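You operate a simulated robot arm through the tools that you are given. There is no shell and no other tool.

The job below is to be done with a simulated robot arm. You get a single attempt, and the scene is never put back.

## Task
Wipe the clamped jar's cap clean with the green pad, then stand the jar in the blue tray.
Fine: put the pad back and leave the clamp open. Set down upright: what you pick out. What is to be rubbed or washed off counts as gone when no trace of it is left.

Only the result counts: the job must be done as asked and must still hold three seconds after the hand-in. Knocking over, shifting, dropping, spilling or breaking anything else fails it. Lids that push on must go on centred and level and be pressed home; caps that screw on are set level and turned clockwise until they are tight.

## Robot
A 6-joint arm with a two-finger parallel gripper, fixed in place. Base frame: the origin is at the foot of the arm, x ahead of it, y to its left, z up; the work surface is at about z = 860. Lengths are in mm, angles in rad, forces in N, time in s.
With the tool pointing down near the work surface it reaches from about 240 to 640 mm from the base axis. Its first joint turns from -1.152 to 1.152 rad. Payload 2.7 kg.
Tool frame: the origin (TCP) lies between the finger pads and is the grasp point; the fingertips stand 23 mm ahead of it; z points along the fingers, y is the line along which they close. The gripper opens to 94 mm. The fingers are 38 mm wide and 10 mm thick; the gripper's body (54 by 96 mm) begins 39 mm behind the TCP.
Orientation is that of the tool frame in the base frame, as a unit quaternion [w, x, y, z]. With the fingers straight down and closing along the base's y, the tool's x points along the base's -x, its y along +y and its z along -z.

## Interface
- The arm moves only by the tool servo_tool. Its argument "plan" is one flat list of numbers, 7 for each row, row after row: the shift along the base's x, y, z in mm, then the turn, a rotation vector about the base's x, y, z in rad, then the opening, from 0 (shut) to 1 (fully open). In form: [tx, ty, tz, ax, ay, az, claw, tx, ty, tz, ax, ay, az, claw, ...]. A call has 1 to 20 rows; each row shifts and turns the commanded pose from where the row before left it. A row lasts 0.2 s, in which the tool goes at most 50 mm and 0.15 rad; a call with a longer step from one row to the next is refused whole, and so is a gripper value outside its range. Where a pose cannot be reached the arm comes as near as it can. A force on the tool above 40 N (or 10 N above the force at the start of the call, whichever is more), or a blocked arm, ends the call early, and 0.2 s more pass. Each finger travels about 45 mm/s and halts on what it meets, pressing with about 23 N; the grip force reading is that of the motor and also rises with nothing between the fingers. The clock runs only during rows and for 0.2 s after the last one: add rows that do not move to give the fingers time. The reply holds the time, the measured pose of the TCP, the force on the tool along the base axes, the opening and the grip force, in the units named above and with some noise, with the torque about the TCP (base axes, N m) and any sound that the robot's microphone picked up.
- Cameras (640 x 400 px; columns grow to the right, rows downward): "scene" is fixed at [83.2, -439.9, 1401.9]; the picture's right is [0.69, -0.72, 0.00], its down [-0.44, -0.42, -0.80] and it looks along [0.58, 0.55, -0.60] (base axes); focal length 281 px, centre (320, 200). "wrist" rides on the gripper at [86, 16, -74] in the tool frame; the picture's right is [-0.18, 0.98, 0.00], its down [-0.58, -0.11, -0.81] and it looks along [-0.79, -0.15, 0.59] (tool axes); focal length 243 px, centre (320, 200). There is no depth. A picture from a camera that has moved, and an enlarged one, comes with that camera's place and axes in the base frame and with its lens.
- get_image(camera): a new picture of that camera. The clock stands still meanwhile.
- zoom(camera, box): a new picture of the part [left, top, right, bottom] of that camera's present view, enlarged. The clock stands still meanwhile.
- finish_job(): hands the job in; it is judged then, once.

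Nothing tells you positions but the pictures and the camera data. Unless the task says otherwise, let go and move clear before handing in.

The tools are called after ">>>" by a JSON object that holds its "fn" and its "kwargs". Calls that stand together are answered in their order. servo_tool: Moves the arm, as the interface text tells. Its arguments: {"type":"object","properties":{"plan":{"type":"array","items":{"type":"number"}}},"required":["plan"]} The other tools are called the same way: get_image (camera) takes a picture; zoom (camera, box) takes an enlarged picture of a part of a camera's view; finish_job () hands the job in.

At the start:

```text
clock: 0.0
tool_pos: [359.5, -137.9, 1232.2]
orientation: [0.001, -0.001, 1.0, 0.001]
wrist_force: [0.5, -0.7, -0.3]
moment: [0.03, -0.01, -0.01]
grip_width: 93.9
grasp_force: 0.0
```

scene: 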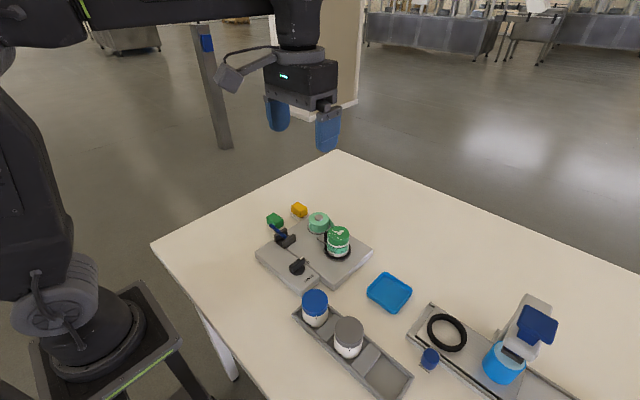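
wrist: 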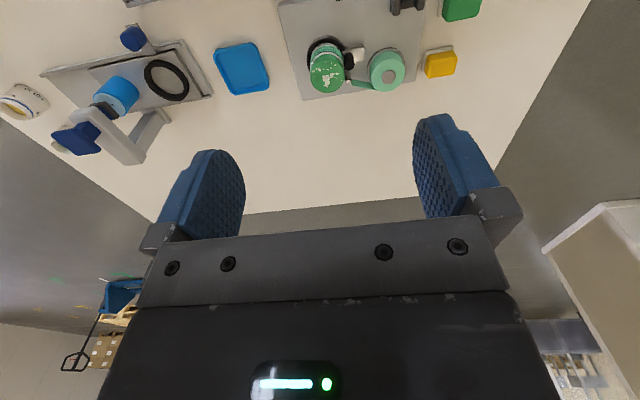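

I see a clamp station with a green-capped jar, a green and a yellow block (pads), a blue tray, a rack with two jars, and another device at the right. I'll look closer before moving.

>>> {"fn": "zoom", "kwargs": {"camera": "scene", "box": [240, 190, 400, 300]}}

>>> {"fn": "zoom", "kwargs": {"camera": "wrist", "box": [270, 0, 490, 110]}}

>>> {"fn": "zoom", "kwargs": {"camera": "scene", "box": [280, 260, 580, 400]}}

```text
3.64 times, centred on (320, 245) of scene
camera zoom: at [83.2, -439.9, 1401.9], right [0.69, -0.72, 0.0], down [-0.44, -0.42, -0.8], along [0.58, 0.55, -0.6], focal length 1023 px, centre (320, 36)
```

zoom: 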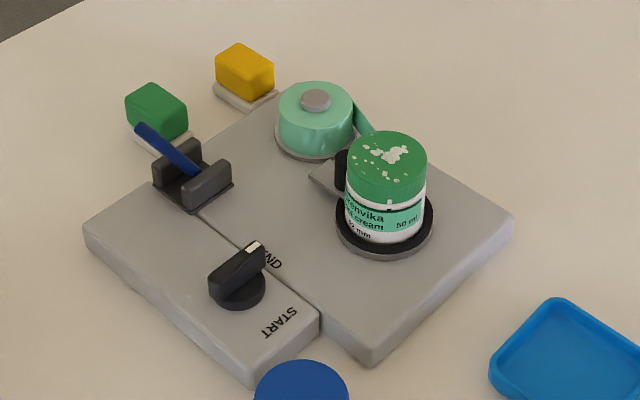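

```text
2.91 times, centred on (380, 55) of wrist
camera zoom: at [272.7, -121.6, 1306.8], right [0.18, 0.98, 0.0], down [0.58, -0.11, 0.81], along [0.79, -0.15, -0.59], focal length 706 px, centre (146, 622)
```

zoom: 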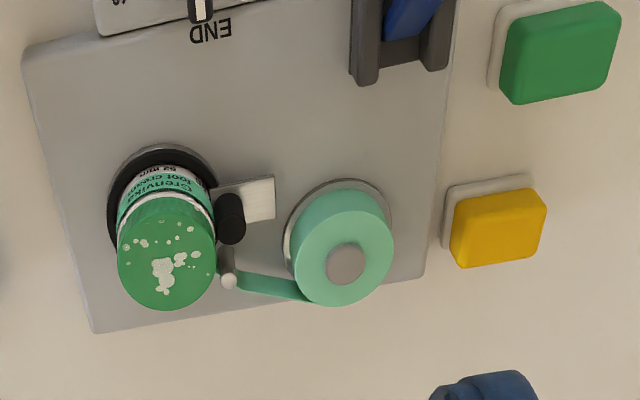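

```text
2.13 times, centred on (430, 330) of scene
camera zoom: at [83.2, -439.9, 1401.9], right [0.69, -0.72, 0.0], down [-0.44, -0.42, -0.8], along [0.58, 0.55, -0.6], focal length 600 px, centre (85, -77)
```

zoom: 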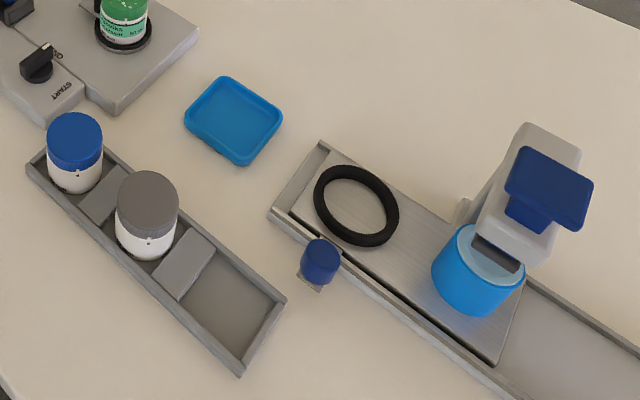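

The jar stands on a turntable beside a tape spool, with a small arm touching it and a blue lever near the green pad. I'll zoom in to work out how the clamp works.

>>> {"fn": "zoom", "kwargs": {"camera": "scene", "box": [310, 205, 374, 270]}}

>>> {"fn": "zoom", "kwargs": {"camera": "scene", "box": [255, 200, 319, 290]}}

>>> {"fn": "zoom", "kwargs": {"camera": "wrist", "box": [300, 0, 380, 60]}}

>>> {"fn": "zoom", "kwargs": {"camera": "wrist", "box": [0, 10, 220, 170]}}

```text
6.15 times, centred on (342, 238) of scene
camera zoom: at [83.2, -439.9, 1401.9], right [0.69, -0.72, 0.0], down [-0.44, -0.42, -0.8], along [0.58, 0.55, -0.6], focal length 1731 px, centre (185, -31)
```

zoom: 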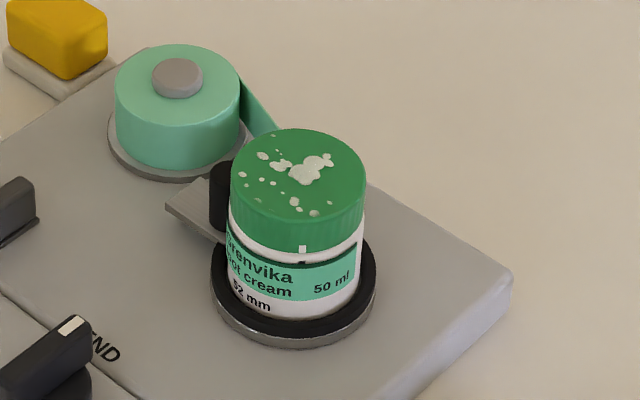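

```text
4.44 times, centred on (287, 245) of scene
camera zoom: at [83.2, -439.9, 1401.9], right [0.69, -0.72, 0.0], down [-0.44, -0.42, -0.8], along [0.58, 0.55, -0.6], focal length 1250 px, centre (467, 0)
```

zoom: 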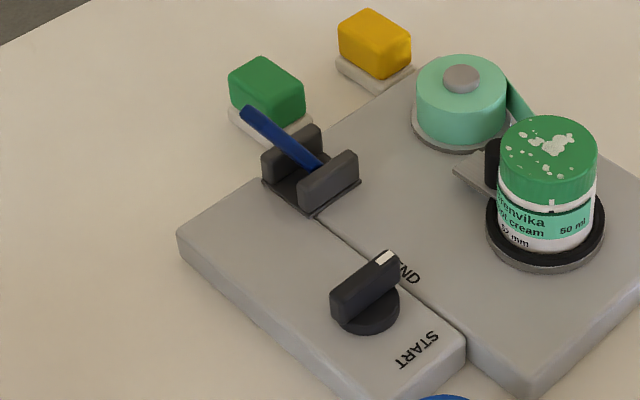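

```text
6.67 times, centred on (340, 30) of wrist
camera zoom: at [272.7, -121.6, 1306.8], right [0.18, 0.98, 0.0], down [0.58, -0.11, 0.81], along [0.79, -0.15, -0.59], focal length 1618 px, centre (187, 1333)
```

zoom: 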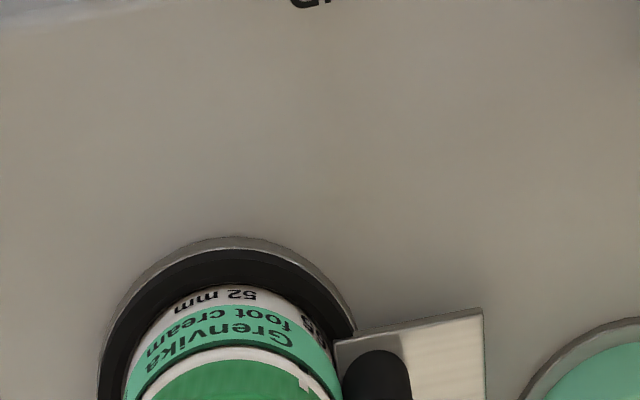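

```text
2.50 times, centred on (110, 90) of wrist
camera zoom: at [272.7, -121.6, 1306.8], right [0.18, 0.98, 0.0], down [0.58, -0.11, 0.81], along [0.79, -0.15, -0.59], focal length 606 px, centre (845, 475)
```

zoom: 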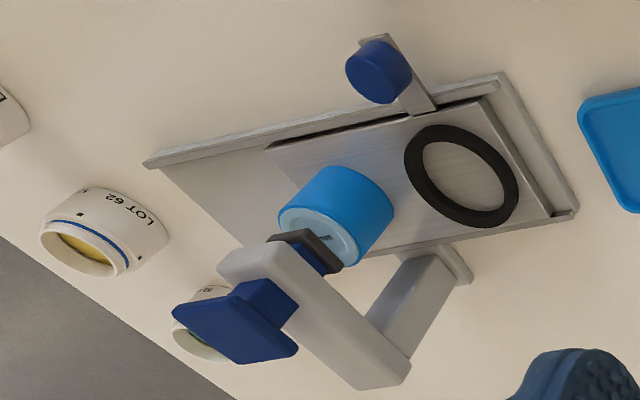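

The labeler's jar has white spots on its green cap. A blue lever between black cheeks may be its clamp, so I'll move the wrist camera closer to check.

>>> {"fn": "servo_tool", "kwargs": {"plan": [-15, 40, -20, 0, 0, 0, 1, -15, 40, -20, 0, 0, 0, 1, -15, 40, -20, 0, 0, 0, 1, -15, 40, -20, 0, 0, 0, 1]}}

>>> {"fn": "get_image", "kwargs": {"camera": "wrist"}}

>>> {"fn": "get_image", "kwargs": {"camera": "scene"}}

>>> {"fn": "zoom", "kwargs": {"camera": "scene", "box": [470, 280, 570, 400]}}

```text
clock: 1.0
tool_pos: [299.5, 24.4, 1151.8]
orientation: [-0.001, 0.0, 1.0, 0.0]
wrist_force: [-0.4, 0.8, 0.2]
moment: [0.06, -0.02, -0.02]
grip_width: 94.1
grasp_force: 0.1
```

```text
taken
camera wrist: at [212.7, 39.7, 1226.5], right [0.18, 0.98, 0.0], down [0.58, -0.11, 0.81], along [0.79, -0.15, -0.59], focal length 243 px, centre (320, 200)
```

wrist: 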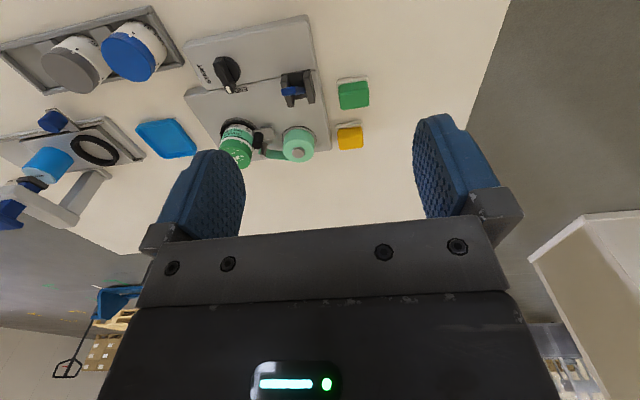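

```text
taken
```

scene: 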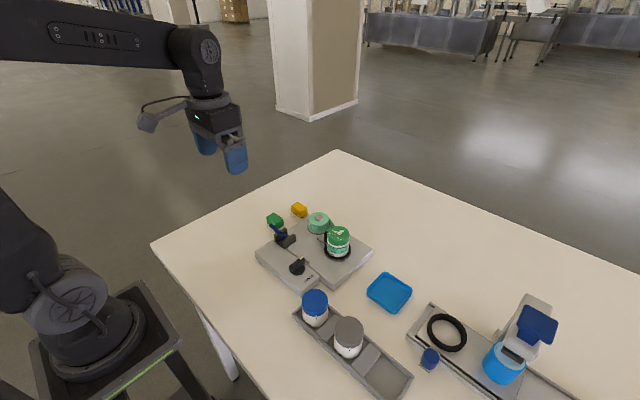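

```text
3.33 times, centred on (520, 340) of scene
camera zoom: at [83.2, -439.9, 1401.9], right [0.69, -0.72, 0.0], down [-0.44, -0.42, -0.8], along [0.58, 0.55, -0.6], focal length 938 px, centre (-347, -267)
```

zoom: 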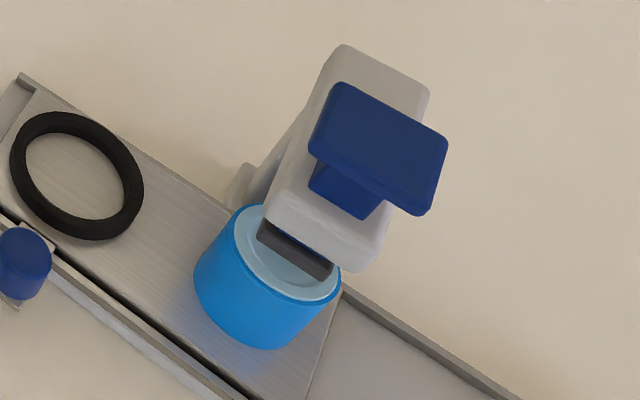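

The right-hand machine looks like a stamping station and has nothing to do with this job. I'll zoom in on the labeler and its lever.

>>> {"fn": "zoom", "kwargs": {"camera": "wrist", "box": [260, 55, 380, 130]}}

>>> {"fn": "zoom", "kwargs": {"camera": "wrist", "box": [180, 10, 340, 180]}}

```text
5.33 times, centred on (320, 92) of wrist
camera zoom: at [212.7, 39.7, 1226.5], right [0.18, 0.98, 0.0], down [0.58, -0.11, 0.81], along [0.79, -0.15, -0.59], focal length 1294 px, centre (320, 773)
```

zoom: 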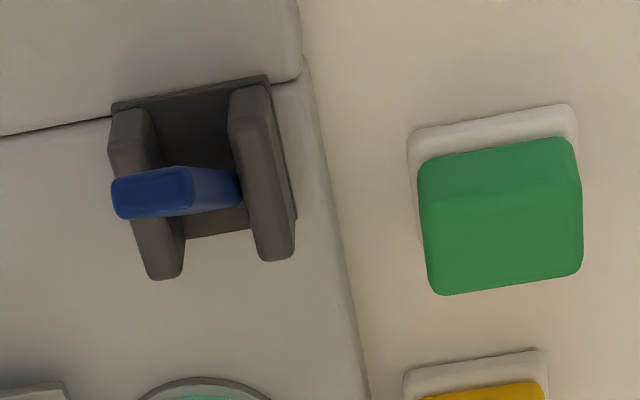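

```text
2.35 times, centred on (260, 95) of wrist
camera zoom: at [212.7, 39.7, 1226.5], right [0.18, 0.98, 0.0], down [0.58, -0.11, 0.81], along [0.79, -0.15, -0.59], focal length 571 px, centre (461, 447)
```

zoom: 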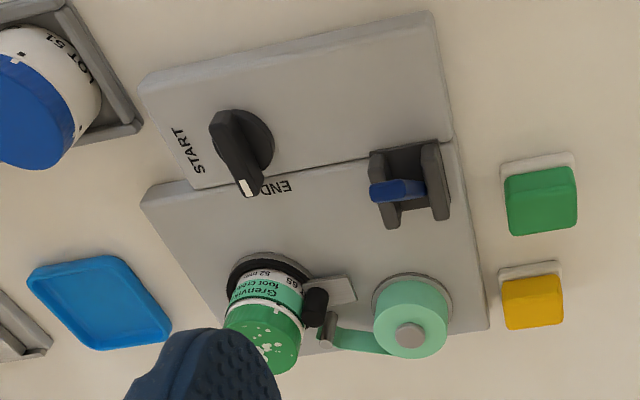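

The green pad's top is at about (422, 52, 895). The blue lever leans toward the base from (397, -19, 885) to a tip near (354, -24, 963). Next I'll hover over the pad for a precise look.

>>> {"fn": "servo_tool", "kwargs": {"plan": [24.5, 5.6, -36, 0, 0, 0, 0.7, 24.5, 5.6, -36, 0, 0, 0, 0.7, 24.5, 5.6, -36, 0, 0, 0, 0.7, 24.5, 5.6, -36, 0, 0, 0, 0.7, 24.5, 5.6, -36, 0, 0, 0, 0.7, 0, 0, 0, 0, 0, 0, 0.7]}}

>>> {"fn": "get_image", "kwargs": {"camera": "wrist"}}

>>> {"fn": "zoom", "kwargs": {"camera": "scene", "box": [240, 160, 340, 260]}}

```text
clock: 2.4
tool_pos: [423.7, 50.0, 971.9]
orientation: [0.001, 0.0, 1.0, 0.001]
wrist_force: [-0.7, -0.2, -0.5]
moment: [0.0, -0.01, 0.03]
grip_width: 65.5
grasp_force: 0.0
```

```text
taken
camera wrist: at [336.4, 65.8, 1046.3], right [0.18, 0.98, 0.0], down [0.58, -0.11, 0.81], along [0.79, -0.15, -0.59], focal length 243 px, centre (320, 200)
```

wrist: 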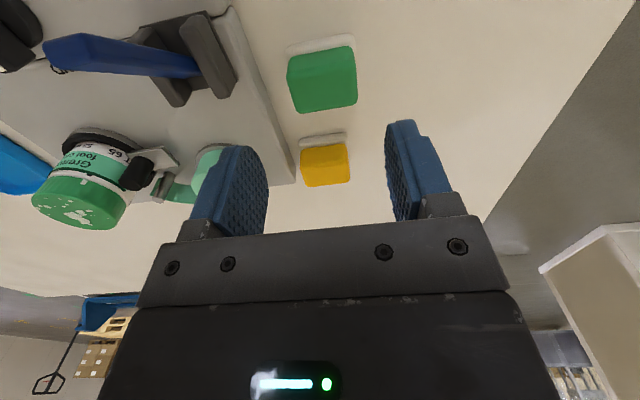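

```text
4.00 times, centred on (290, 210) of scene
camera zoom: at [83.2, -439.9, 1401.9], right [0.69, -0.72, 0.0], down [-0.44, -0.42, -0.8], along [0.58, 0.55, -0.6], focal length 1125 px, centre (440, 160)
```

zoom: 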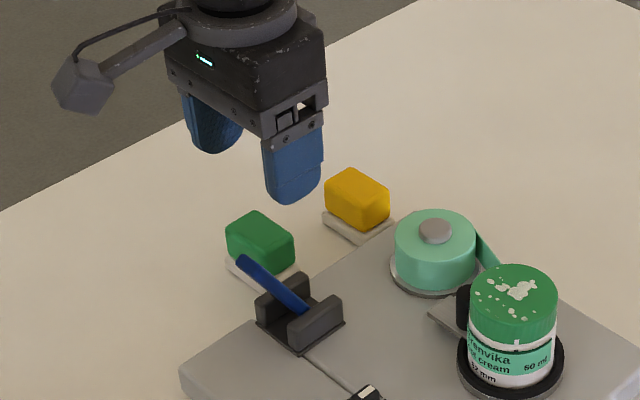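

>>> {"fn": "zoom", "kwargs": {"camera": "wrist", "box": [260, 20, 380, 120]}}

>>> {"fn": "zoom", "kwargs": {"camera": "wrist", "box": [0, 0, 270, 240]}}

```text
4.00 times, centred on (320, 70) of wrist
camera zoom: at [336.4, 65.8, 1046.3], right [0.18, 0.98, 0.0], down [0.58, -0.11, 0.81], along [0.79, -0.15, -0.59], focal length 970 px, centre (320, 720)
```

zoom: 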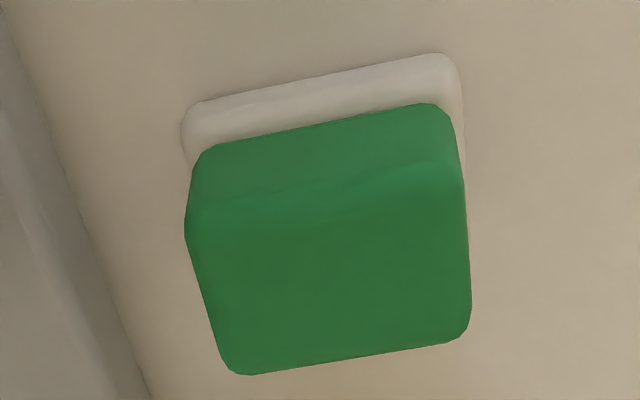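

```text
1.67 times, centred on (135, 120) of wrist
camera zoom: at [336.4, 65.8, 1046.3], right [0.18, 0.98, 0.0], down [0.58, -0.11, 0.81], along [0.79, -0.15, -0.59], focal length 404 px, centre (628, 333)
```

zoom: 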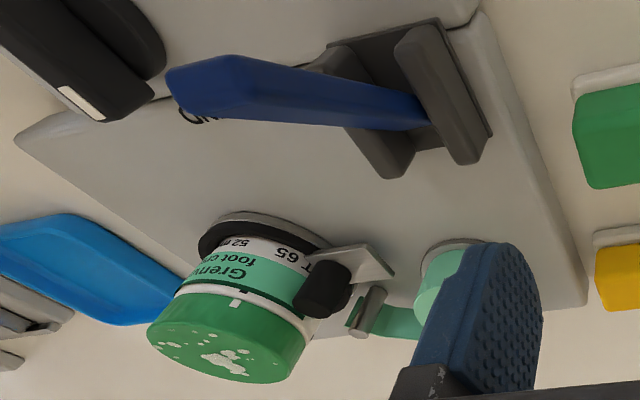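

The pad measures about 30 x 45 mm in x and y and is centred near (419.5, 53). I'll descend and grip it high, so its underside stays exposed below the fingertips.

>>> {"fn": "servo_tool", "kwargs": {"plan": [-2, 1.5, -30, 0, 0, 0, 0.7, -2, 1.5, -25, 0, 0, 0, 0.7, 0, 0, -16, 0, 0, 0, 0.7, 0, 0, 0, 0, 0, 0, 0.7]}}

>>> {"fn": "get_image", "kwargs": {"camera": "wrist"}}

>>> {"fn": "zoom", "kwargs": {"camera": "scene", "box": [240, 190, 330, 250]}}

```text
clock: 3.4
tool_pos: [418.4, 53.9, 903.2]
orientation: [0.0, 0.001, 1.0, 0.0]
wrist_force: [0.2, 0.2, -0.4]
moment: [0.0, -0.02, 0.01]
grip_width: 65.8
grasp_force: 0.1
```

```text
taken
camera wrist: at [331.5, 69.5, 975.2], right [0.18, 0.98, 0.0], down [0.58, -0.11, 0.81], along [0.79, -0.15, -0.59], focal length 243 px, centre (320, 200)
```

wrist: 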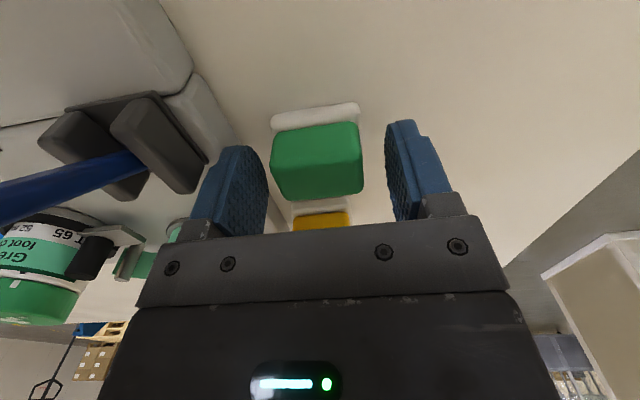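

```text
6.67 times, centred on (285, 220) of scene
camera zoom: at [83.2, -439.9, 1401.9], right [0.69, -0.72, 0.0], down [-0.44, -0.42, -0.8], along [0.58, 0.55, -0.6], focal length 1875 px, centre (553, 67)
```

zoom: 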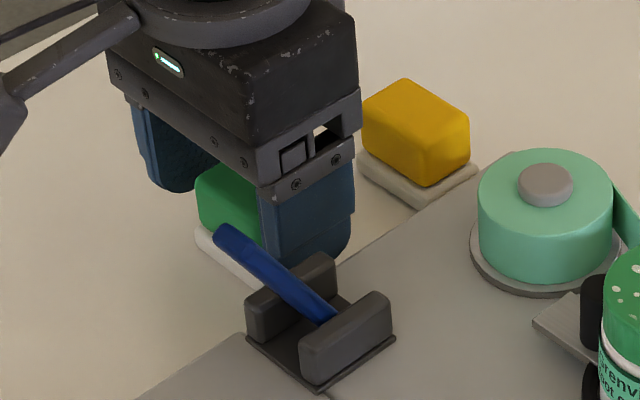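

>>> {"fn": "zoom", "kwargs": {"camera": "wrist", "box": [240, 90, 400, 210]}}

```text
3.33 times, centred on (320, 150) of wrist
camera zoom: at [331.5, 69.5, 975.2], right [0.18, 0.98, 0.0], down [0.58, -0.11, 0.81], along [0.79, -0.15, -0.59], focal length 809 px, centre (320, 367)
```

zoom: 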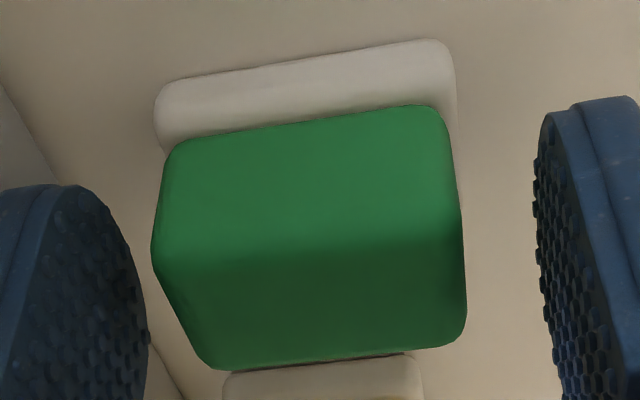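

The tool is centred on the pad, with the fingertips about 6 mm above the pad's lower edge. I'll close the gripper and lift slightly to check the hold.

>>> {"fn": "servo_tool", "kwargs": {"plan": [0, 0, 0, 0, 0, 0, 0.3, 0, 0, 0, 0, 0, 0, 0.3, 0, 0, 0, 0, 0, 0, 0.3, 0, 0, 0, 0, 0, 0, 0.3]}}

>>> {"fn": "get_image", "kwargs": {"camera": "wrist"}}

```text
clock: 4.4
tool_pos: [418.7, 53.8, 901.3]
orientation: [0.0, 0.0, 1.0, 0.0]
wrist_force: [-0.7, 0.4, 0.2]
moment: [0.05, 0.0, 0.01]
grip_width: 43.4
grasp_force: 22.9
```

```text
taken
camera wrist: at [331.5, 69.5, 975.5], right [0.18, 0.98, 0.0], down [0.58, -0.11, 0.81], along [0.79, -0.15, -0.59], focal length 243 px, centre (320, 200)
```

wrist: 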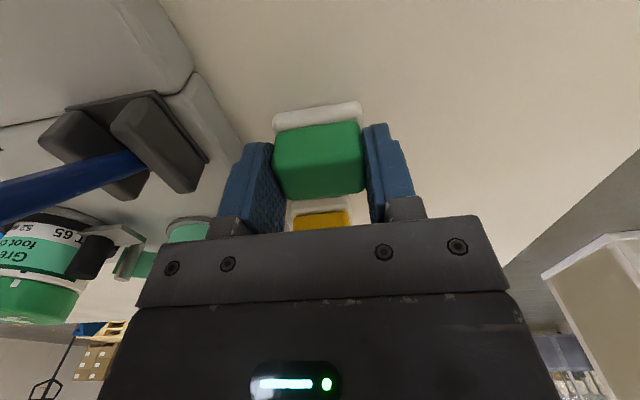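

The pad is gripped at 43.4 mm width. I'll lift it straight up and check.

>>> {"fn": "servo_tool", "kwargs": {"plan": [0, 0, 15, 0, 0, 0, 0.3, 0, 0, 35, 0, 0, 0, 0.3, 0, 0, 45, 0, 0, 0, 0.3, 0, 0, 45, 0, 0, 0, 0.3]}}

>>> {"fn": "get_image", "kwargs": {"camera": "wrist"}}

>>> {"fn": "zoom", "kwargs": {"camera": "scene", "box": [230, 130, 390, 260]}}

```text
clock: 5.4
tool_pos: [416.7, 52.8, 1043.4]
orientation: [0.0, 0.0, 1.0, 0.0]
wrist_force: [0.2, 0.0, -0.4]
moment: [-0.02, -0.02, 0.0]
grip_width: 43.2
grasp_force: 23.6
```

```text
taken
camera wrist: at [330.4, 68.3, 1117.7], right [0.18, 0.98, 0.0], down [0.58, -0.11, 0.81], along [0.79, -0.15, -0.59], focal length 243 px, centre (320, 200)
```

wrist: 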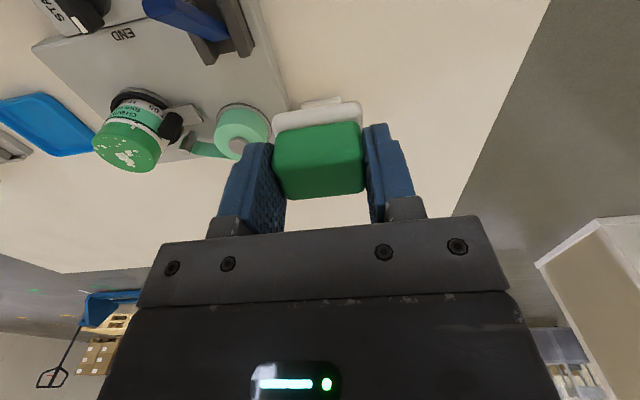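

```text
3.08 times, centred on (310, 195) of scene
camera zoom: at [83.2, -439.9, 1401.9], right [0.69, -0.72, 0.0], down [-0.44, -0.42, -0.8], along [0.58, 0.55, -0.6], focal length 865 px, centre (351, 215)
```

zoom: 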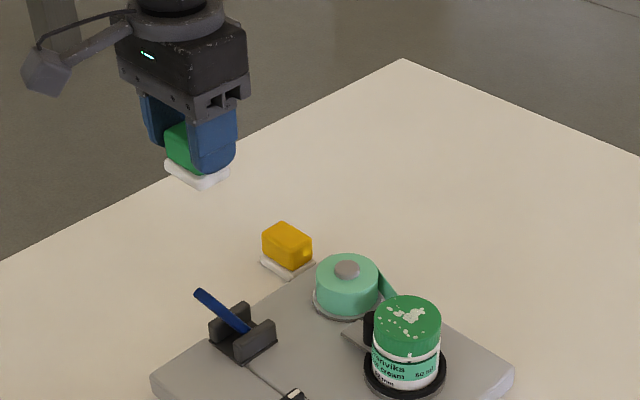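

The white scouring layer comes up with the green block, so it is the wiping face. The pad's bottom is about 41 mm below the TCP. Now I'll measure the cap precisely.

>>> {"fn": "zoom", "kwargs": {"camera": "wrist", "box": [80, 75, 220, 185]}}

>>> {"fn": "zoom", "kwargs": {"camera": "scene", "box": [305, 210, 375, 270]}}

>>> {"fn": "zoom", "kwargs": {"camera": "wrist", "box": [240, 80, 420, 230]}}

```text
3.64 times, centred on (150, 130) of wrist
camera zoom: at [330.4, 68.3, 1117.7], right [0.18, 0.98, 0.0], down [0.58, -0.11, 0.81], along [0.79, -0.15, -0.59], focal length 882 px, centre (938, 454)
```

zoom: 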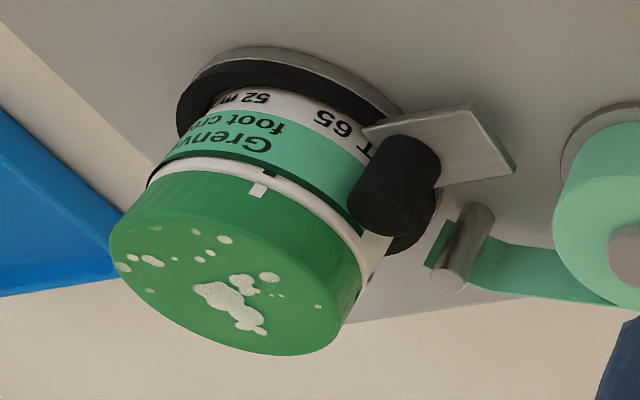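

```text
6.67 times, centred on (340, 240) of scene
camera zoom: at [83.2, -439.9, 1401.9], right [0.69, -0.72, 0.0], down [-0.44, -0.42, -0.8], along [0.58, 0.55, -0.6], focal length 1875 px, centre (187, -67)
```

zoom: 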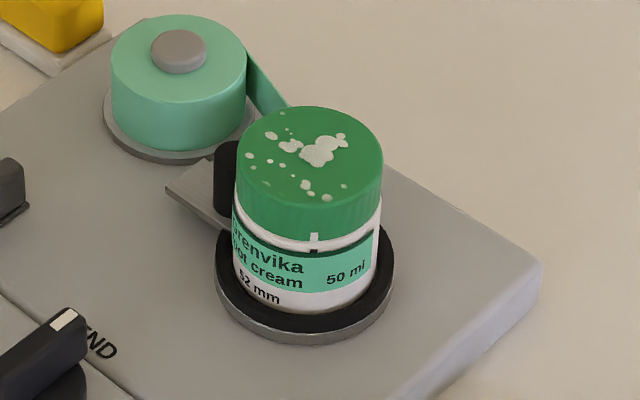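

```text
2.67 times, centred on (330, 155) of wrist
camera zoom: at [330.4, 68.3, 1117.7], right [0.18, 0.98, 0.0], down [0.58, -0.11, 0.81], along [0.79, -0.15, -0.59], focal length 647 px, centre (293, 320)
```

zoom: 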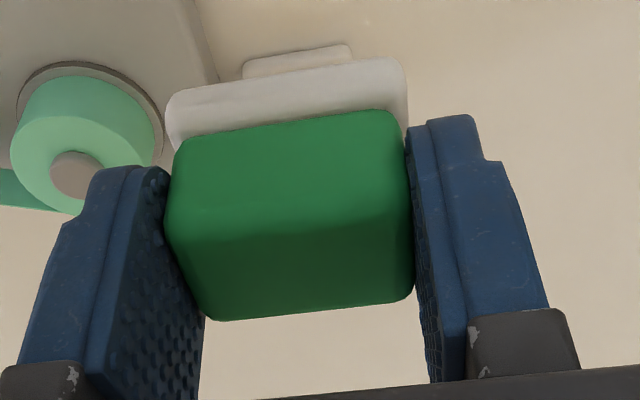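

The cap top is centred near (454.5, -146, 945) and about 51 mm across, so contact should come at a TCP height near 986. I'll carry the pad over the cap.

>>> {"fn": "servo_tool", "kwargs": {"plan": [7.3, -40, 0, 0, 0, 0, 0.3, 7.3, -40, 0, 0, 0, 0, 0.3, 7.3, -40, 0, 0, 0, 0, 0.3, 7.3, -40, 0, 0, 0, 0, 0.3, 7.3, -39, 0, 0, 0, 0, 0.3, 0, 0, -20, 0, 0, 0, 0.3, 0, 0, -15, 0, 0, 0, 0.3, 0, 0, 0, 0, 0, 0, 0.3]}}

>>> {"fn": "get_image", "kwargs": {"camera": "wrist"}}

>>> {"fn": "zoom", "kwargs": {"camera": "scene", "box": [280, 150, 400, 280]}}

```text
clock: 7.2
tool_pos: [455.1, -146.5, 1006.5]
orientation: [0.0, -0.001, 1.0, 0.0]
wrist_force: [0.3, -0.1, -0.2]
moment: [-0.02, 0.01, -0.02]
grip_width: 43.2
grasp_force: 22.8
```

```text
taken
camera wrist: at [367.5, -129.5, 1080.0], right [0.18, 0.98, 0.0], down [0.58, -0.11, 0.81], along [0.79, -0.15, -0.59], focal length 243 px, centre (320, 200)
```

wrist: 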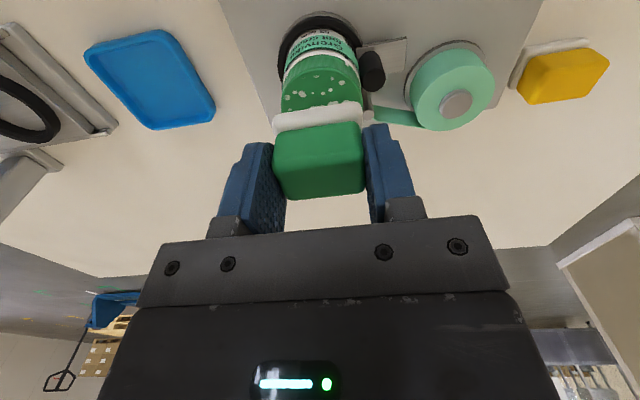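

```text
3.08 times, centred on (340, 215) of scene
camera zoom: at [83.2, -439.9, 1401.9], right [0.69, -0.72, 0.0], down [-0.44, -0.42, -0.8], along [0.58, 0.55, -0.6], focal length 865 px, centre (258, 154)
```

zoom: 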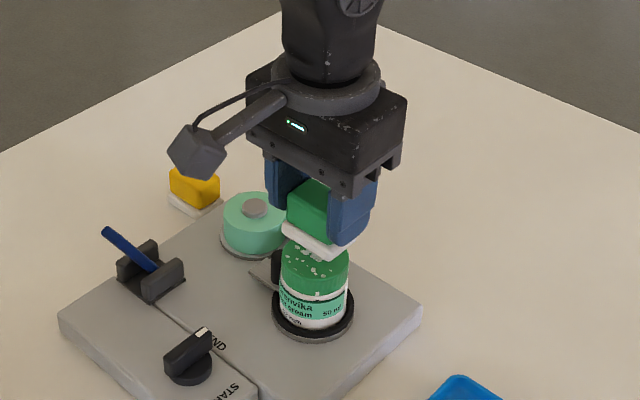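

The pad is directly above the cap. I'll come down slowly to find contact.

>>> {"fn": "servo_tool", "kwargs": {"plan": [0, 0, -8, 0, 0, 0, 0.3, 0, 0, -6, 0, 0, 0, 0.3, 0, 0, -2, 0, 0, 0, 0.3, 0, 0, 0, 0, 0, 0, 0.3]}}

>>> {"fn": "servo_tool", "kwargs": {"plan": [0, 0, -1, 0, 0, 0, 0.3, 0, 0, -1, 0, 0, 0, 0.3, 0, 0, 0, 0, 0, 0, 0.3]}}

```text
clock: 8.2
tool_pos: [454.0, -145.7, 990.4]
orientation: [0.0, 0.0, 1.0, 0.0]
wrist_force: [0.4, 0.3, -1.3]
moment: [-0.01, -0.01, -0.02]
grip_width: 43.2
grasp_force: 22.8
```

```text
clock: 9.0
tool_pos: [454.9, -145.3, 987.6]
orientation: [0.0, 0.0, 1.0, -0.001]
wrist_force: [-0.4, -0.1, 0.2]
moment: [-0.02, 0.0, 0.01]
grip_width: 43.3
grasp_force: 22.6
```

>>> {"fn": "zoom", "kwargs": {"camera": "scene", "box": [305, 190, 385, 270]}}

>>> {"fn": "servo_tool", "kwargs": {"plan": [0, 0, -1, 0, 0, 0, 0.3, 0, 0, -1, 0, 0, 0, 0.3, 0, 0, 0, 0, 0, 0, 0.3]}}

```text
5.00 times, centred on (345, 230) of scene
camera zoom: at [83.2, -439.9, 1401.9], right [0.69, -0.72, 0.0], down [-0.44, -0.42, -0.8], along [0.58, 0.55, -0.6], focal length 1406 px, centre (195, 50)
```

zoom: 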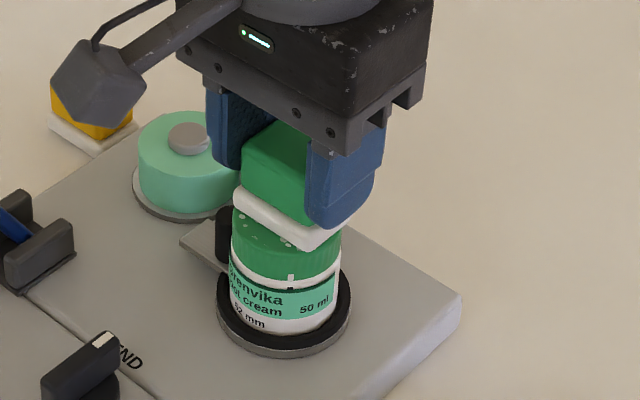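

```text
clock: 9.8
tool_pos: [454.7, -147.3, 988.4]
orientation: [0.001, 0.001, 1.0, 0.0]
wrist_force: [-3.0, 1.8, 11.6]
moment: [0.13, 0.14, 0.03]
grip_width: 43.2
grasp_force: 23.1
```

Contact is made with about 12 N of down-force. I'll rub the whole cap top in a raster pattern.

>>> {"fn": "servo_tool", "kwargs": {"plan": [12, 0, 0, 0, 0, 0, 0.3, -12, 0, 0, 0, 0, 0, 0.3, -12, 0, 0, 0, 0, 0, 0.3, 0, -8, 0, 0, 0, 0, 0.3, 12, 0, 0, 0, 0, 0, 0.3, 12, 0, 0, 0, 0, 0, 0.3, 0, 8, 0, 0, 0, 0, 0.3, 0, 8, 0, 0, 0, 0, 0.3, -12, 0, 0, 0, 0, 0, 0.3, -12, 0, 0, 0, 0, 0, 0.3, 0, -8, 0, 0, 0, 0, 0.3, 12, 0, 0, 0, 0, 0, 0.3, 0, -12, 0, 0, 0, 0, 0.3, 0, 12, 0, 0, 0, 0, 0.3, 0, 12, 0, 0, 0, 0, 0.3, 0, -12, 0, 0, 0, 0, 0.3, 0, 0, 0, 0, 0, 0, 0.3]}}

>>> {"fn": "zoom", "kwargs": {"camera": "scene", "box": [305, 190, 385, 270]}}

>>> {"fn": "get_image", "kwargs": {"camera": "wrist"}}

```text
clock: 12.3
tool_pos: [444.3, -144.0, 987.6]
orientation: [-0.002, -0.002, 1.0, 0.003]
wrist_force: [0.3, 1.9, 4.6]
moment: [-0.02, -0.08, -0.02]
grip_width: 43.2
grasp_force: 23.2
stopped in row 12: the force on the tool passed its limit at 47 N (the readings are from after the stop); the commanded pose is now the measured one
```

```text
5.00 times, centred on (345, 230) of scene
camera zoom: at [83.1, -439.8, 1402.0], right [0.69, -0.72, 0.0], down [-0.44, -0.42, -0.8], along [0.58, 0.55, -0.6], focal length 1406 px, centre (195, 50)
```

zoom: 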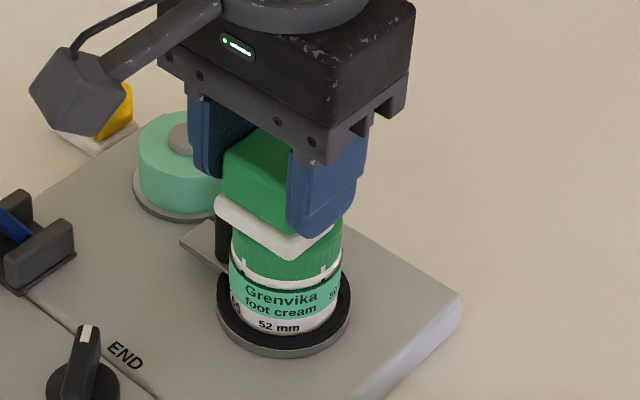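

```text
taken
camera wrist: at [359.0, -127.6, 1062.9], right [0.18, 0.98, 0.0], down [0.59, -0.11, 0.8], along [0.79, -0.14, -0.6], focal length 243 px, centre (320, 200)
```

wrist: 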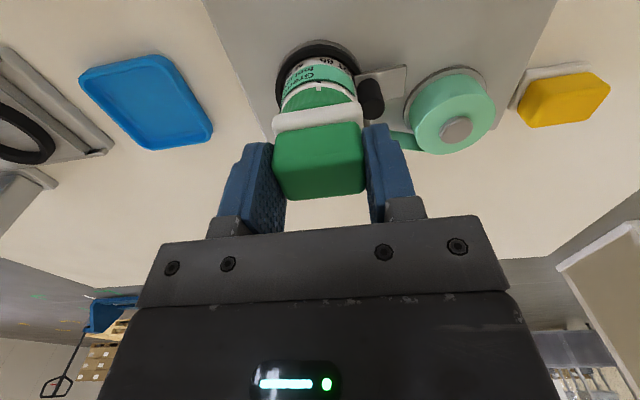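

The jar and turntable rotated under the rubbing, and the knob turned with them. I'll lift off and inspect everything.

>>> {"fn": "servo_tool", "kwargs": {"plan": [0, 0, 10, 0, 0, 0, 0.3, 0, 0, 30, 0, 0, 0, 0.3, -40, 0, 10, 0, 0, 0, 0.3, -40, 0, 0, 0, 0, 0, 0.3, -20, 0, 0, 0, 0, 0, 0.3, 0, 0, 0, 0, 0, 0, 0.3]}}

>>> {"fn": "zoom", "kwargs": {"camera": "scene", "box": [305, 210, 375, 270]}}

>>> {"fn": "zoom", "kwargs": {"camera": "scene", "box": [240, 190, 400, 300]}}

>>> {"fn": "get_image", "kwargs": {"camera": "wrist"}}

```text
clock: 13.7
tool_pos: [345.5, -145.9, 1037.6]
orientation: [-0.005, -0.001, 1.0, 0.004]
wrist_force: [0.2, -0.5, -0.8]
moment: [0.03, 0.01, -0.04]
grip_width: 43.5
grasp_force: 22.7
```

```text
6.67 times, centred on (340, 240) of scene
camera zoom: at [83.2, -439.9, 1401.9], right [0.69, -0.72, 0.0], down [-0.44, -0.42, -0.8], along [0.58, 0.55, -0.6], focal length 1875 px, centre (187, -67)
```

zoom: 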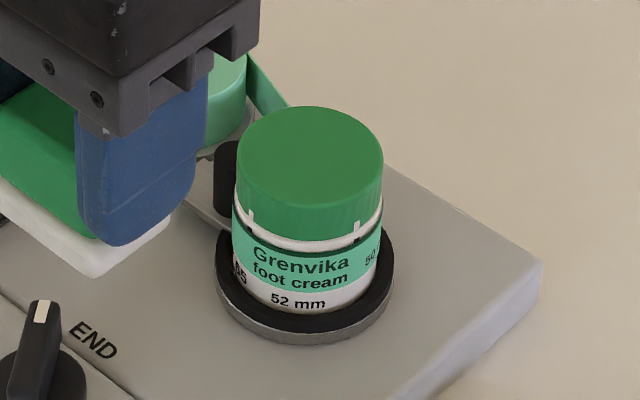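

```text
3.64 times, centred on (320, 245) of scene
camera zoom: at [83.2, -439.9, 1401.9], right [0.69, -0.72, 0.0], down [-0.44, -0.42, -0.8], along [0.58, 0.55, -0.6], focal length 1023 px, centre (320, 36)
```

zoom: 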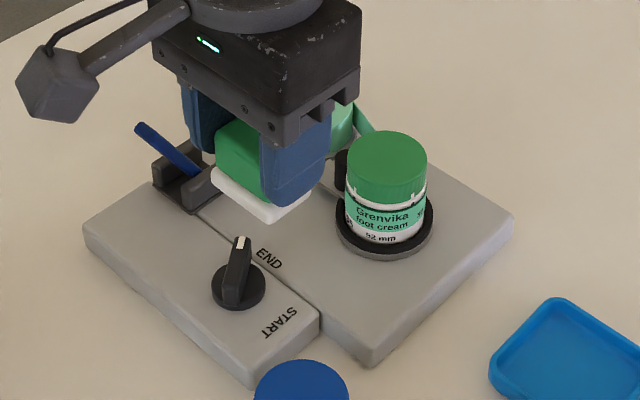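

```text
taken
camera wrist: at [258.7, -128.9, 1112.6], right [0.18, 0.98, 0.0], down [0.59, -0.11, 0.8], along [0.79, -0.14, -0.6], focal length 243 px, centre (320, 200)
```

wrist: 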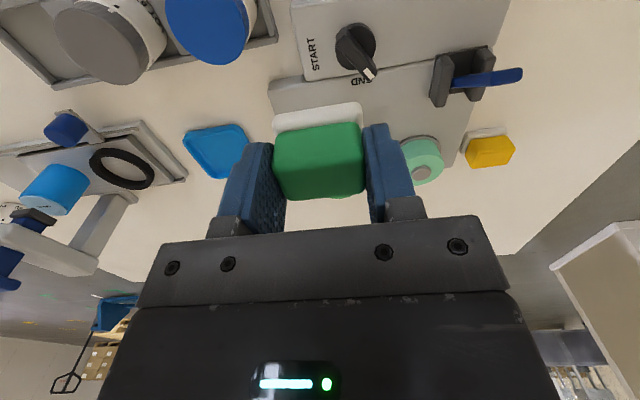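

The cap top looks clean from here. I'll check whether the cap turned on the jar and what the small tick marks are.

>>> {"fn": "zoom", "kwargs": {"camera": "scene", "box": [320, 220, 360, 264]}}

>>> {"fn": "zoom", "kwargs": {"camera": "scene", "box": [295, 285, 375, 365]}}

>>> {"fn": "zoom", "kwargs": {"camera": "wrist", "box": [290, 10, 530, 130]}}

```text
9.09 times, centred on (340, 242) of scene
camera zoom: at [83.2, -439.9, 1401.9], right [0.69, -0.72, 0.0], down [-0.44, -0.42, -0.8], along [0.58, 0.55, -0.6], focal length 2557 px, centre (138, -182)
```

zoom: 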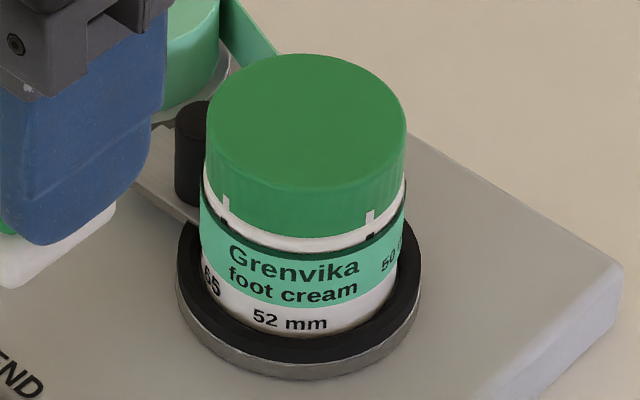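

```text
5.00 times, centred on (335, 325) of scene
camera zoom: at [83.2, -439.9, 1401.9], right [0.69, -0.72, 0.0], down [-0.44, -0.42, -0.8], along [0.58, 0.55, -0.6], focal length 1406 px, centre (245, -425)
```

zoom: 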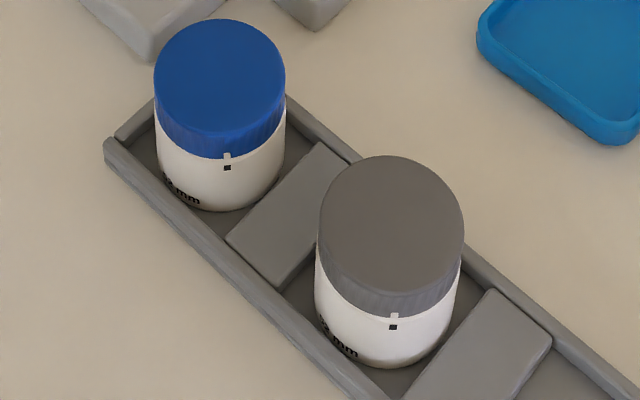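

```text
2.67 times, centred on (410, 70) of wrist
camera zoom: at [258.7, -128.9, 1112.6], right [0.18, 0.98, 0.0], down [0.59, -0.11, 0.8], along [0.79, -0.14, -0.6], focal length 647 px, centre (80, 547)
```

zoom: 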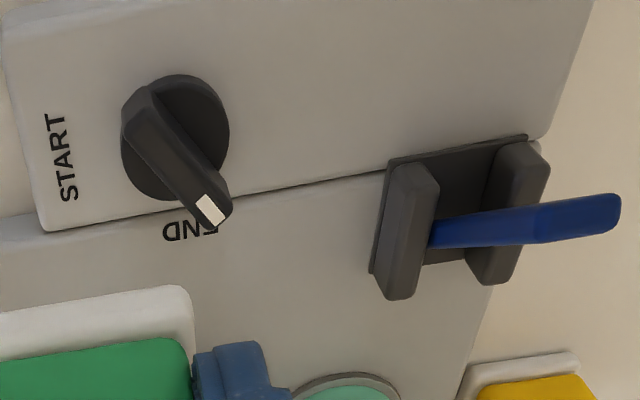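

The tick marks on cap and jar still line up, so the cap is still tight. The turntable and knob turned about 40°. I'll level the tool and look at the cap from the other side.

>>> {"fn": "servo_tool", "kwargs": {"plan": [15, 40, 1, -0.008, -0.01, -0.002, 0.3, 15, 40, 1, 0, 0, 0, 0.3, 15, 40, 1, 0, 0, 0, 0.3, 15, 40, 1, 0, 0, 0, 0.3, 12, 39, 1, 0, 0, 0, 0.3, 0, 0, 0, 0, 0, 0, 0.3]}}

>>> {"fn": "get_image", "kwargs": {"camera": "wrist"}}

>>> {"fn": "zoom", "kwargs": {"camera": "wrist", "box": [80, 75, 220, 185]}}

>>> {"fn": "zoom", "kwargs": {"camera": "scene", "box": [240, 190, 400, 300]}}

```text
clock: 15.1
tool_pos: [416.9, 54.6, 1041.4]
orientation: [0.001, 0.0, 1.0, -0.001]
wrist_force: [-0.2, -0.3, 0.7]
moment: [0.0, 0.0, -0.02]
grip_width: 43.6
grasp_force: 23.2
```

```text
taken
camera wrist: at [330.4, 71.4, 1115.4], right [0.19, 0.98, 0.0], down [0.58, -0.11, 0.81], along [0.79, -0.15, -0.59], focal length 243 px, centre (320, 200)
```

wrist: 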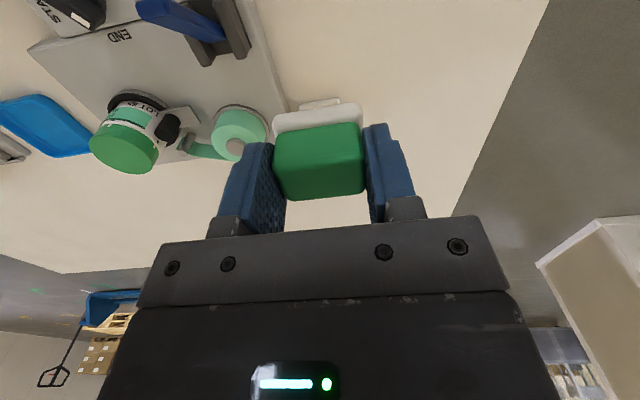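

```text
3.64 times, centred on (150, 130) of wrist
camera zoom: at [330.4, 71.4, 1115.4], right [0.19, 0.98, 0.0], down [0.58, -0.11, 0.81], along [0.79, -0.15, -0.59], focal length 882 px, centre (938, 454)
```

zoom: 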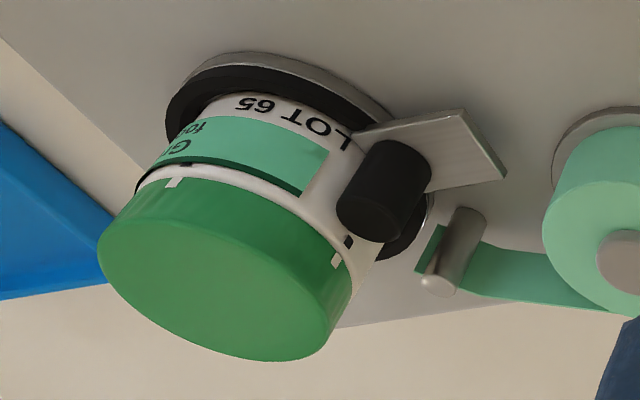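

```text
3.64 times, centred on (320, 245) of scene
camera zoom: at [83.2, -439.9, 1401.9], right [0.69, -0.72, 0.0], down [-0.44, -0.42, -0.8], along [0.58, 0.55, -0.6], focal length 1023 px, centre (320, 36)
```

zoom: 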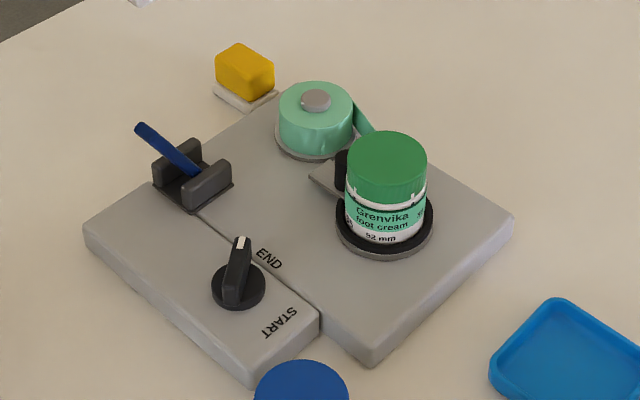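

>>> {"fn": "zoom", "kwargs": {"camera": "wrist", "box": [90, 110, 170, 180]}}

>>> {"fn": "zoom", "kwargs": {"camera": "scene", "box": [322, 222, 356, 246]}}

```text
5.71 times, centred on (130, 145) of wrist
camera zoom: at [330.4, 71.4, 1115.4], right [0.19, 0.98, 0.0], down [0.58, -0.11, 0.81], along [0.79, -0.15, -0.59], focal length 1386 px, centre (1406, 514)
```

zoom: 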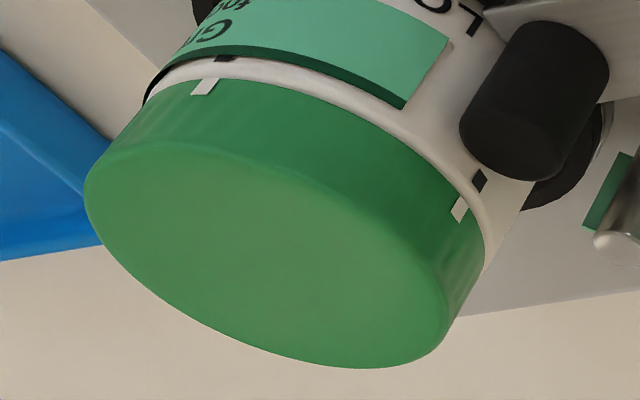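

```text
16.00 times, centred on (339, 234) of scene
camera zoom: at [83.2, -439.9, 1401.9], right [0.69, -0.72, 0.0], down [-0.44, -0.42, -0.8], along [0.58, 0.55, -0.6], focal length 4500 px, centre (16, -344)
```

zoom: 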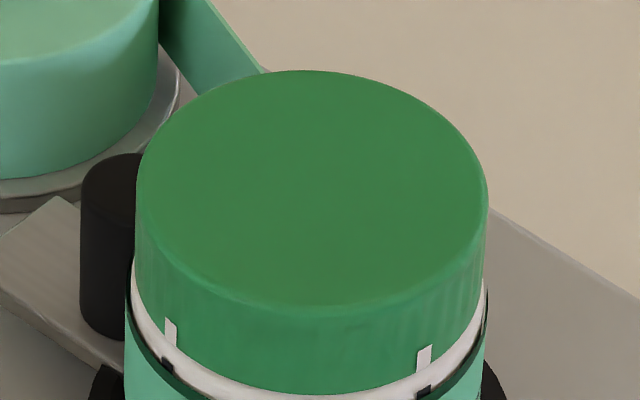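

No trace is left on the cap. I'll put the pad back where it stood, descending slowly for the last few millimetres.

>>> {"fn": "servo_tool", "kwargs": {"plan": [0.5, 0, -45, 0, 0, 0, 0.3, 0, 0, -45, 0, 0, 0, 0.3, 0, 0, -35, 0, 0, 0, 0.3, 0, 0, -10, 0, 0, 0, 0.3, 0, 0, -3, 0, 0, 0, 0.3, 0, 0, -1.5, 0, 0, 0, 0.3, 0, 0, -1.0, 0, 0, 0, 0.3, 0, 0, 0, 0, 0, 0, 0.3]}}

>>> {"fn": "zoom", "kwargs": {"camera": "scene", "box": [240, 190, 330, 250]}}

```text
clock: 16.9
tool_pos: [417.9, 55.8, 901.0]
orientation: [0.001, 0.0, 1.0, -0.002]
wrist_force: [-0.6, -1.3, 1.7]
moment: [0.03, -0.04, 0.01]
grip_width: 43.3
grasp_force: 23.0
```

```text
6.67 times, centred on (285, 220) of scene
camera zoom: at [83.2, -439.9, 1401.9], right [0.69, -0.72, 0.0], down [-0.44, -0.42, -0.8], along [0.58, 0.55, -0.6], focal length 1875 px, centre (553, 67)
```

zoom: 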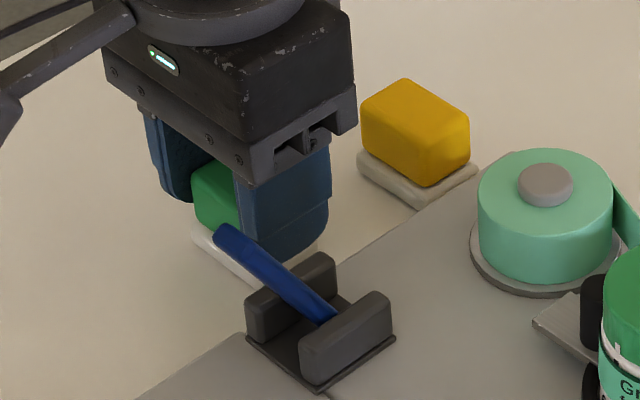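

>>> {"fn": "zoom", "kwargs": {"camera": "scene", "box": [262, 208, 290, 234]}}

>>> {"fn": "zoom", "kwargs": {"camera": "wrist", "box": [240, 90, 400, 210]}}

>>> {"fn": "servo_tool", "kwargs": {"plan": [0, 0, -0.7, 0, 0, 0, 0.3, 0, 0, 0, 0, 0, 0, 0.3]}}

```text
15.38 times, centred on (276, 221) of scene
camera zoom: at [83.2, -439.9, 1401.9], right [0.69, -0.72, 0.0], down [-0.44, -0.42, -0.8], along [0.58, 0.55, -0.6], focal length 4327 px, centre (997, -123)
```

zoom: 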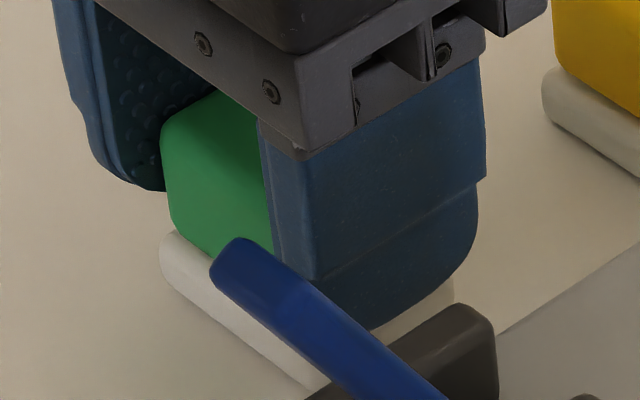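

```text
3.33 times, centred on (320, 150) of wrist
camera zoom: at [331.2, 72.2, 975.1], right [0.19, 0.98, 0.0], down [0.58, -0.11, 0.81], along [0.79, -0.15, -0.59], focal length 809 px, centre (320, 367)
```

zoom: 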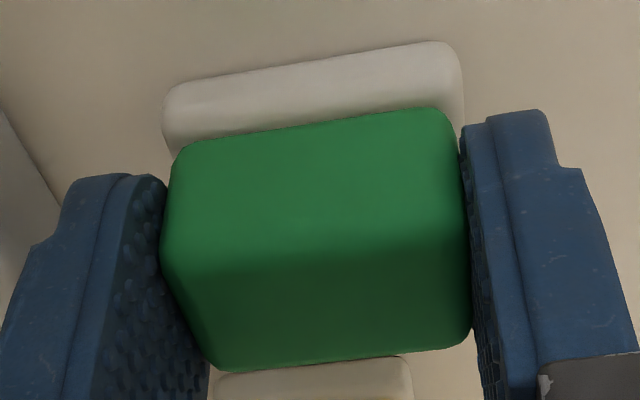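

```text
clock: 17.5
tool_pos: [417.9, 55.0, 900.9]
orientation: [0.001, 0.001, 1.0, -0.002]
wrist_force: [-0.2, -0.3, 2.9]
moment: [0.03, -0.01, -0.02]
grip_width: 43.2
grasp_force: 23.0
```

The pad is on the table, about 2.5 mm off in y. I'll lift it slightly, correct the offset, set it down and release.

>>> {"fn": "servo_tool", "kwargs": {"plan": [0, 0, 2.5, 0, 0, 0, 0.3, 0, -2.2, 0, 0, 0, 0, 0.3, 0, 0, -1.5, 0, 0, 0, 0.3, 0, 0, -0.8, 0, 0, 0, 0.3, 0, 0, 0, 0, 0, 0, 0.3]}}

>>> {"fn": "servo_tool", "kwargs": {"plan": [0, 0, 0, 0, 0, 0, 0.5, 0, 0, 0, 0, 0, 0, 0.65, 0, 0, 0, 0, 0, 0, 0.65, 0, 0, 0, 0, 0, 0, 0.65, 0, 0, 15, 0, 0, 0, 0.65, 0, 0, 35, 0, 0, 0, 0.65, 0, 0, 45, 0, 0, 0, 0.65, 0, 0, 45, 0, 0, 0, 0.65]}}

>>> {"fn": "get_image", "kwargs": {"camera": "wrist"}}

>>> {"fn": "zoom", "kwargs": {"camera": "scene", "box": [240, 190, 400, 300]}}

```text
clock: 18.7
tool_pos: [418.3, 53.6, 901.2]
orientation: [0.001, 0.001, 1.0, -0.001]
wrist_force: [0.0, 0.9, -0.3]
moment: [0.0, -0.01, 0.0]
grip_width: 43.2
grasp_force: 23.3
```

```text
clock: 20.5
tool_pos: [419.6, 51.4, 1041.0]
orientation: [0.001, 0.001, 1.0, -0.001]
wrist_force: [-0.3, 1.0, -0.6]
moment: [-0.01, -0.01, -0.03]
grip_width: 60.9
grasp_force: 0.2
```

```text
taken
camera wrist: at [332.2, 68.1, 1114.6], right [0.19, 0.98, 0.0], down [0.58, -0.11, 0.81], along [0.79, -0.15, -0.59], focal length 243 px, centre (320, 200)
```

wrist: 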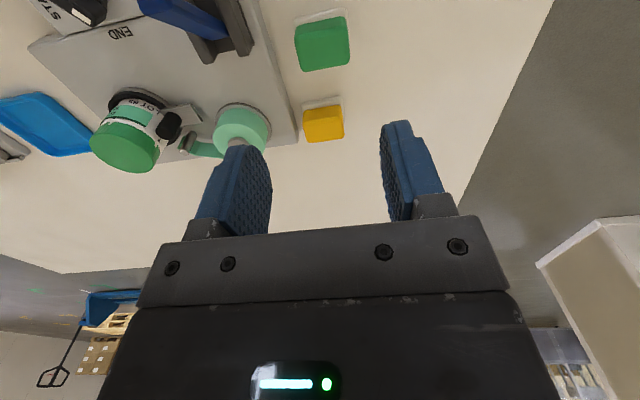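

```text
3.64 times, centred on (320, 245) of scene
camera zoom: at [83.2, -439.9, 1401.9], right [0.69, -0.72, 0.0], down [-0.44, -0.42, -0.8], along [0.58, 0.55, -0.6], focal length 1023 px, centre (320, 36)
```

zoom: 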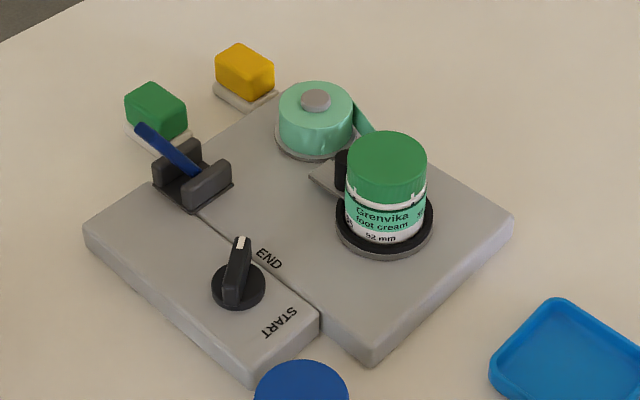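

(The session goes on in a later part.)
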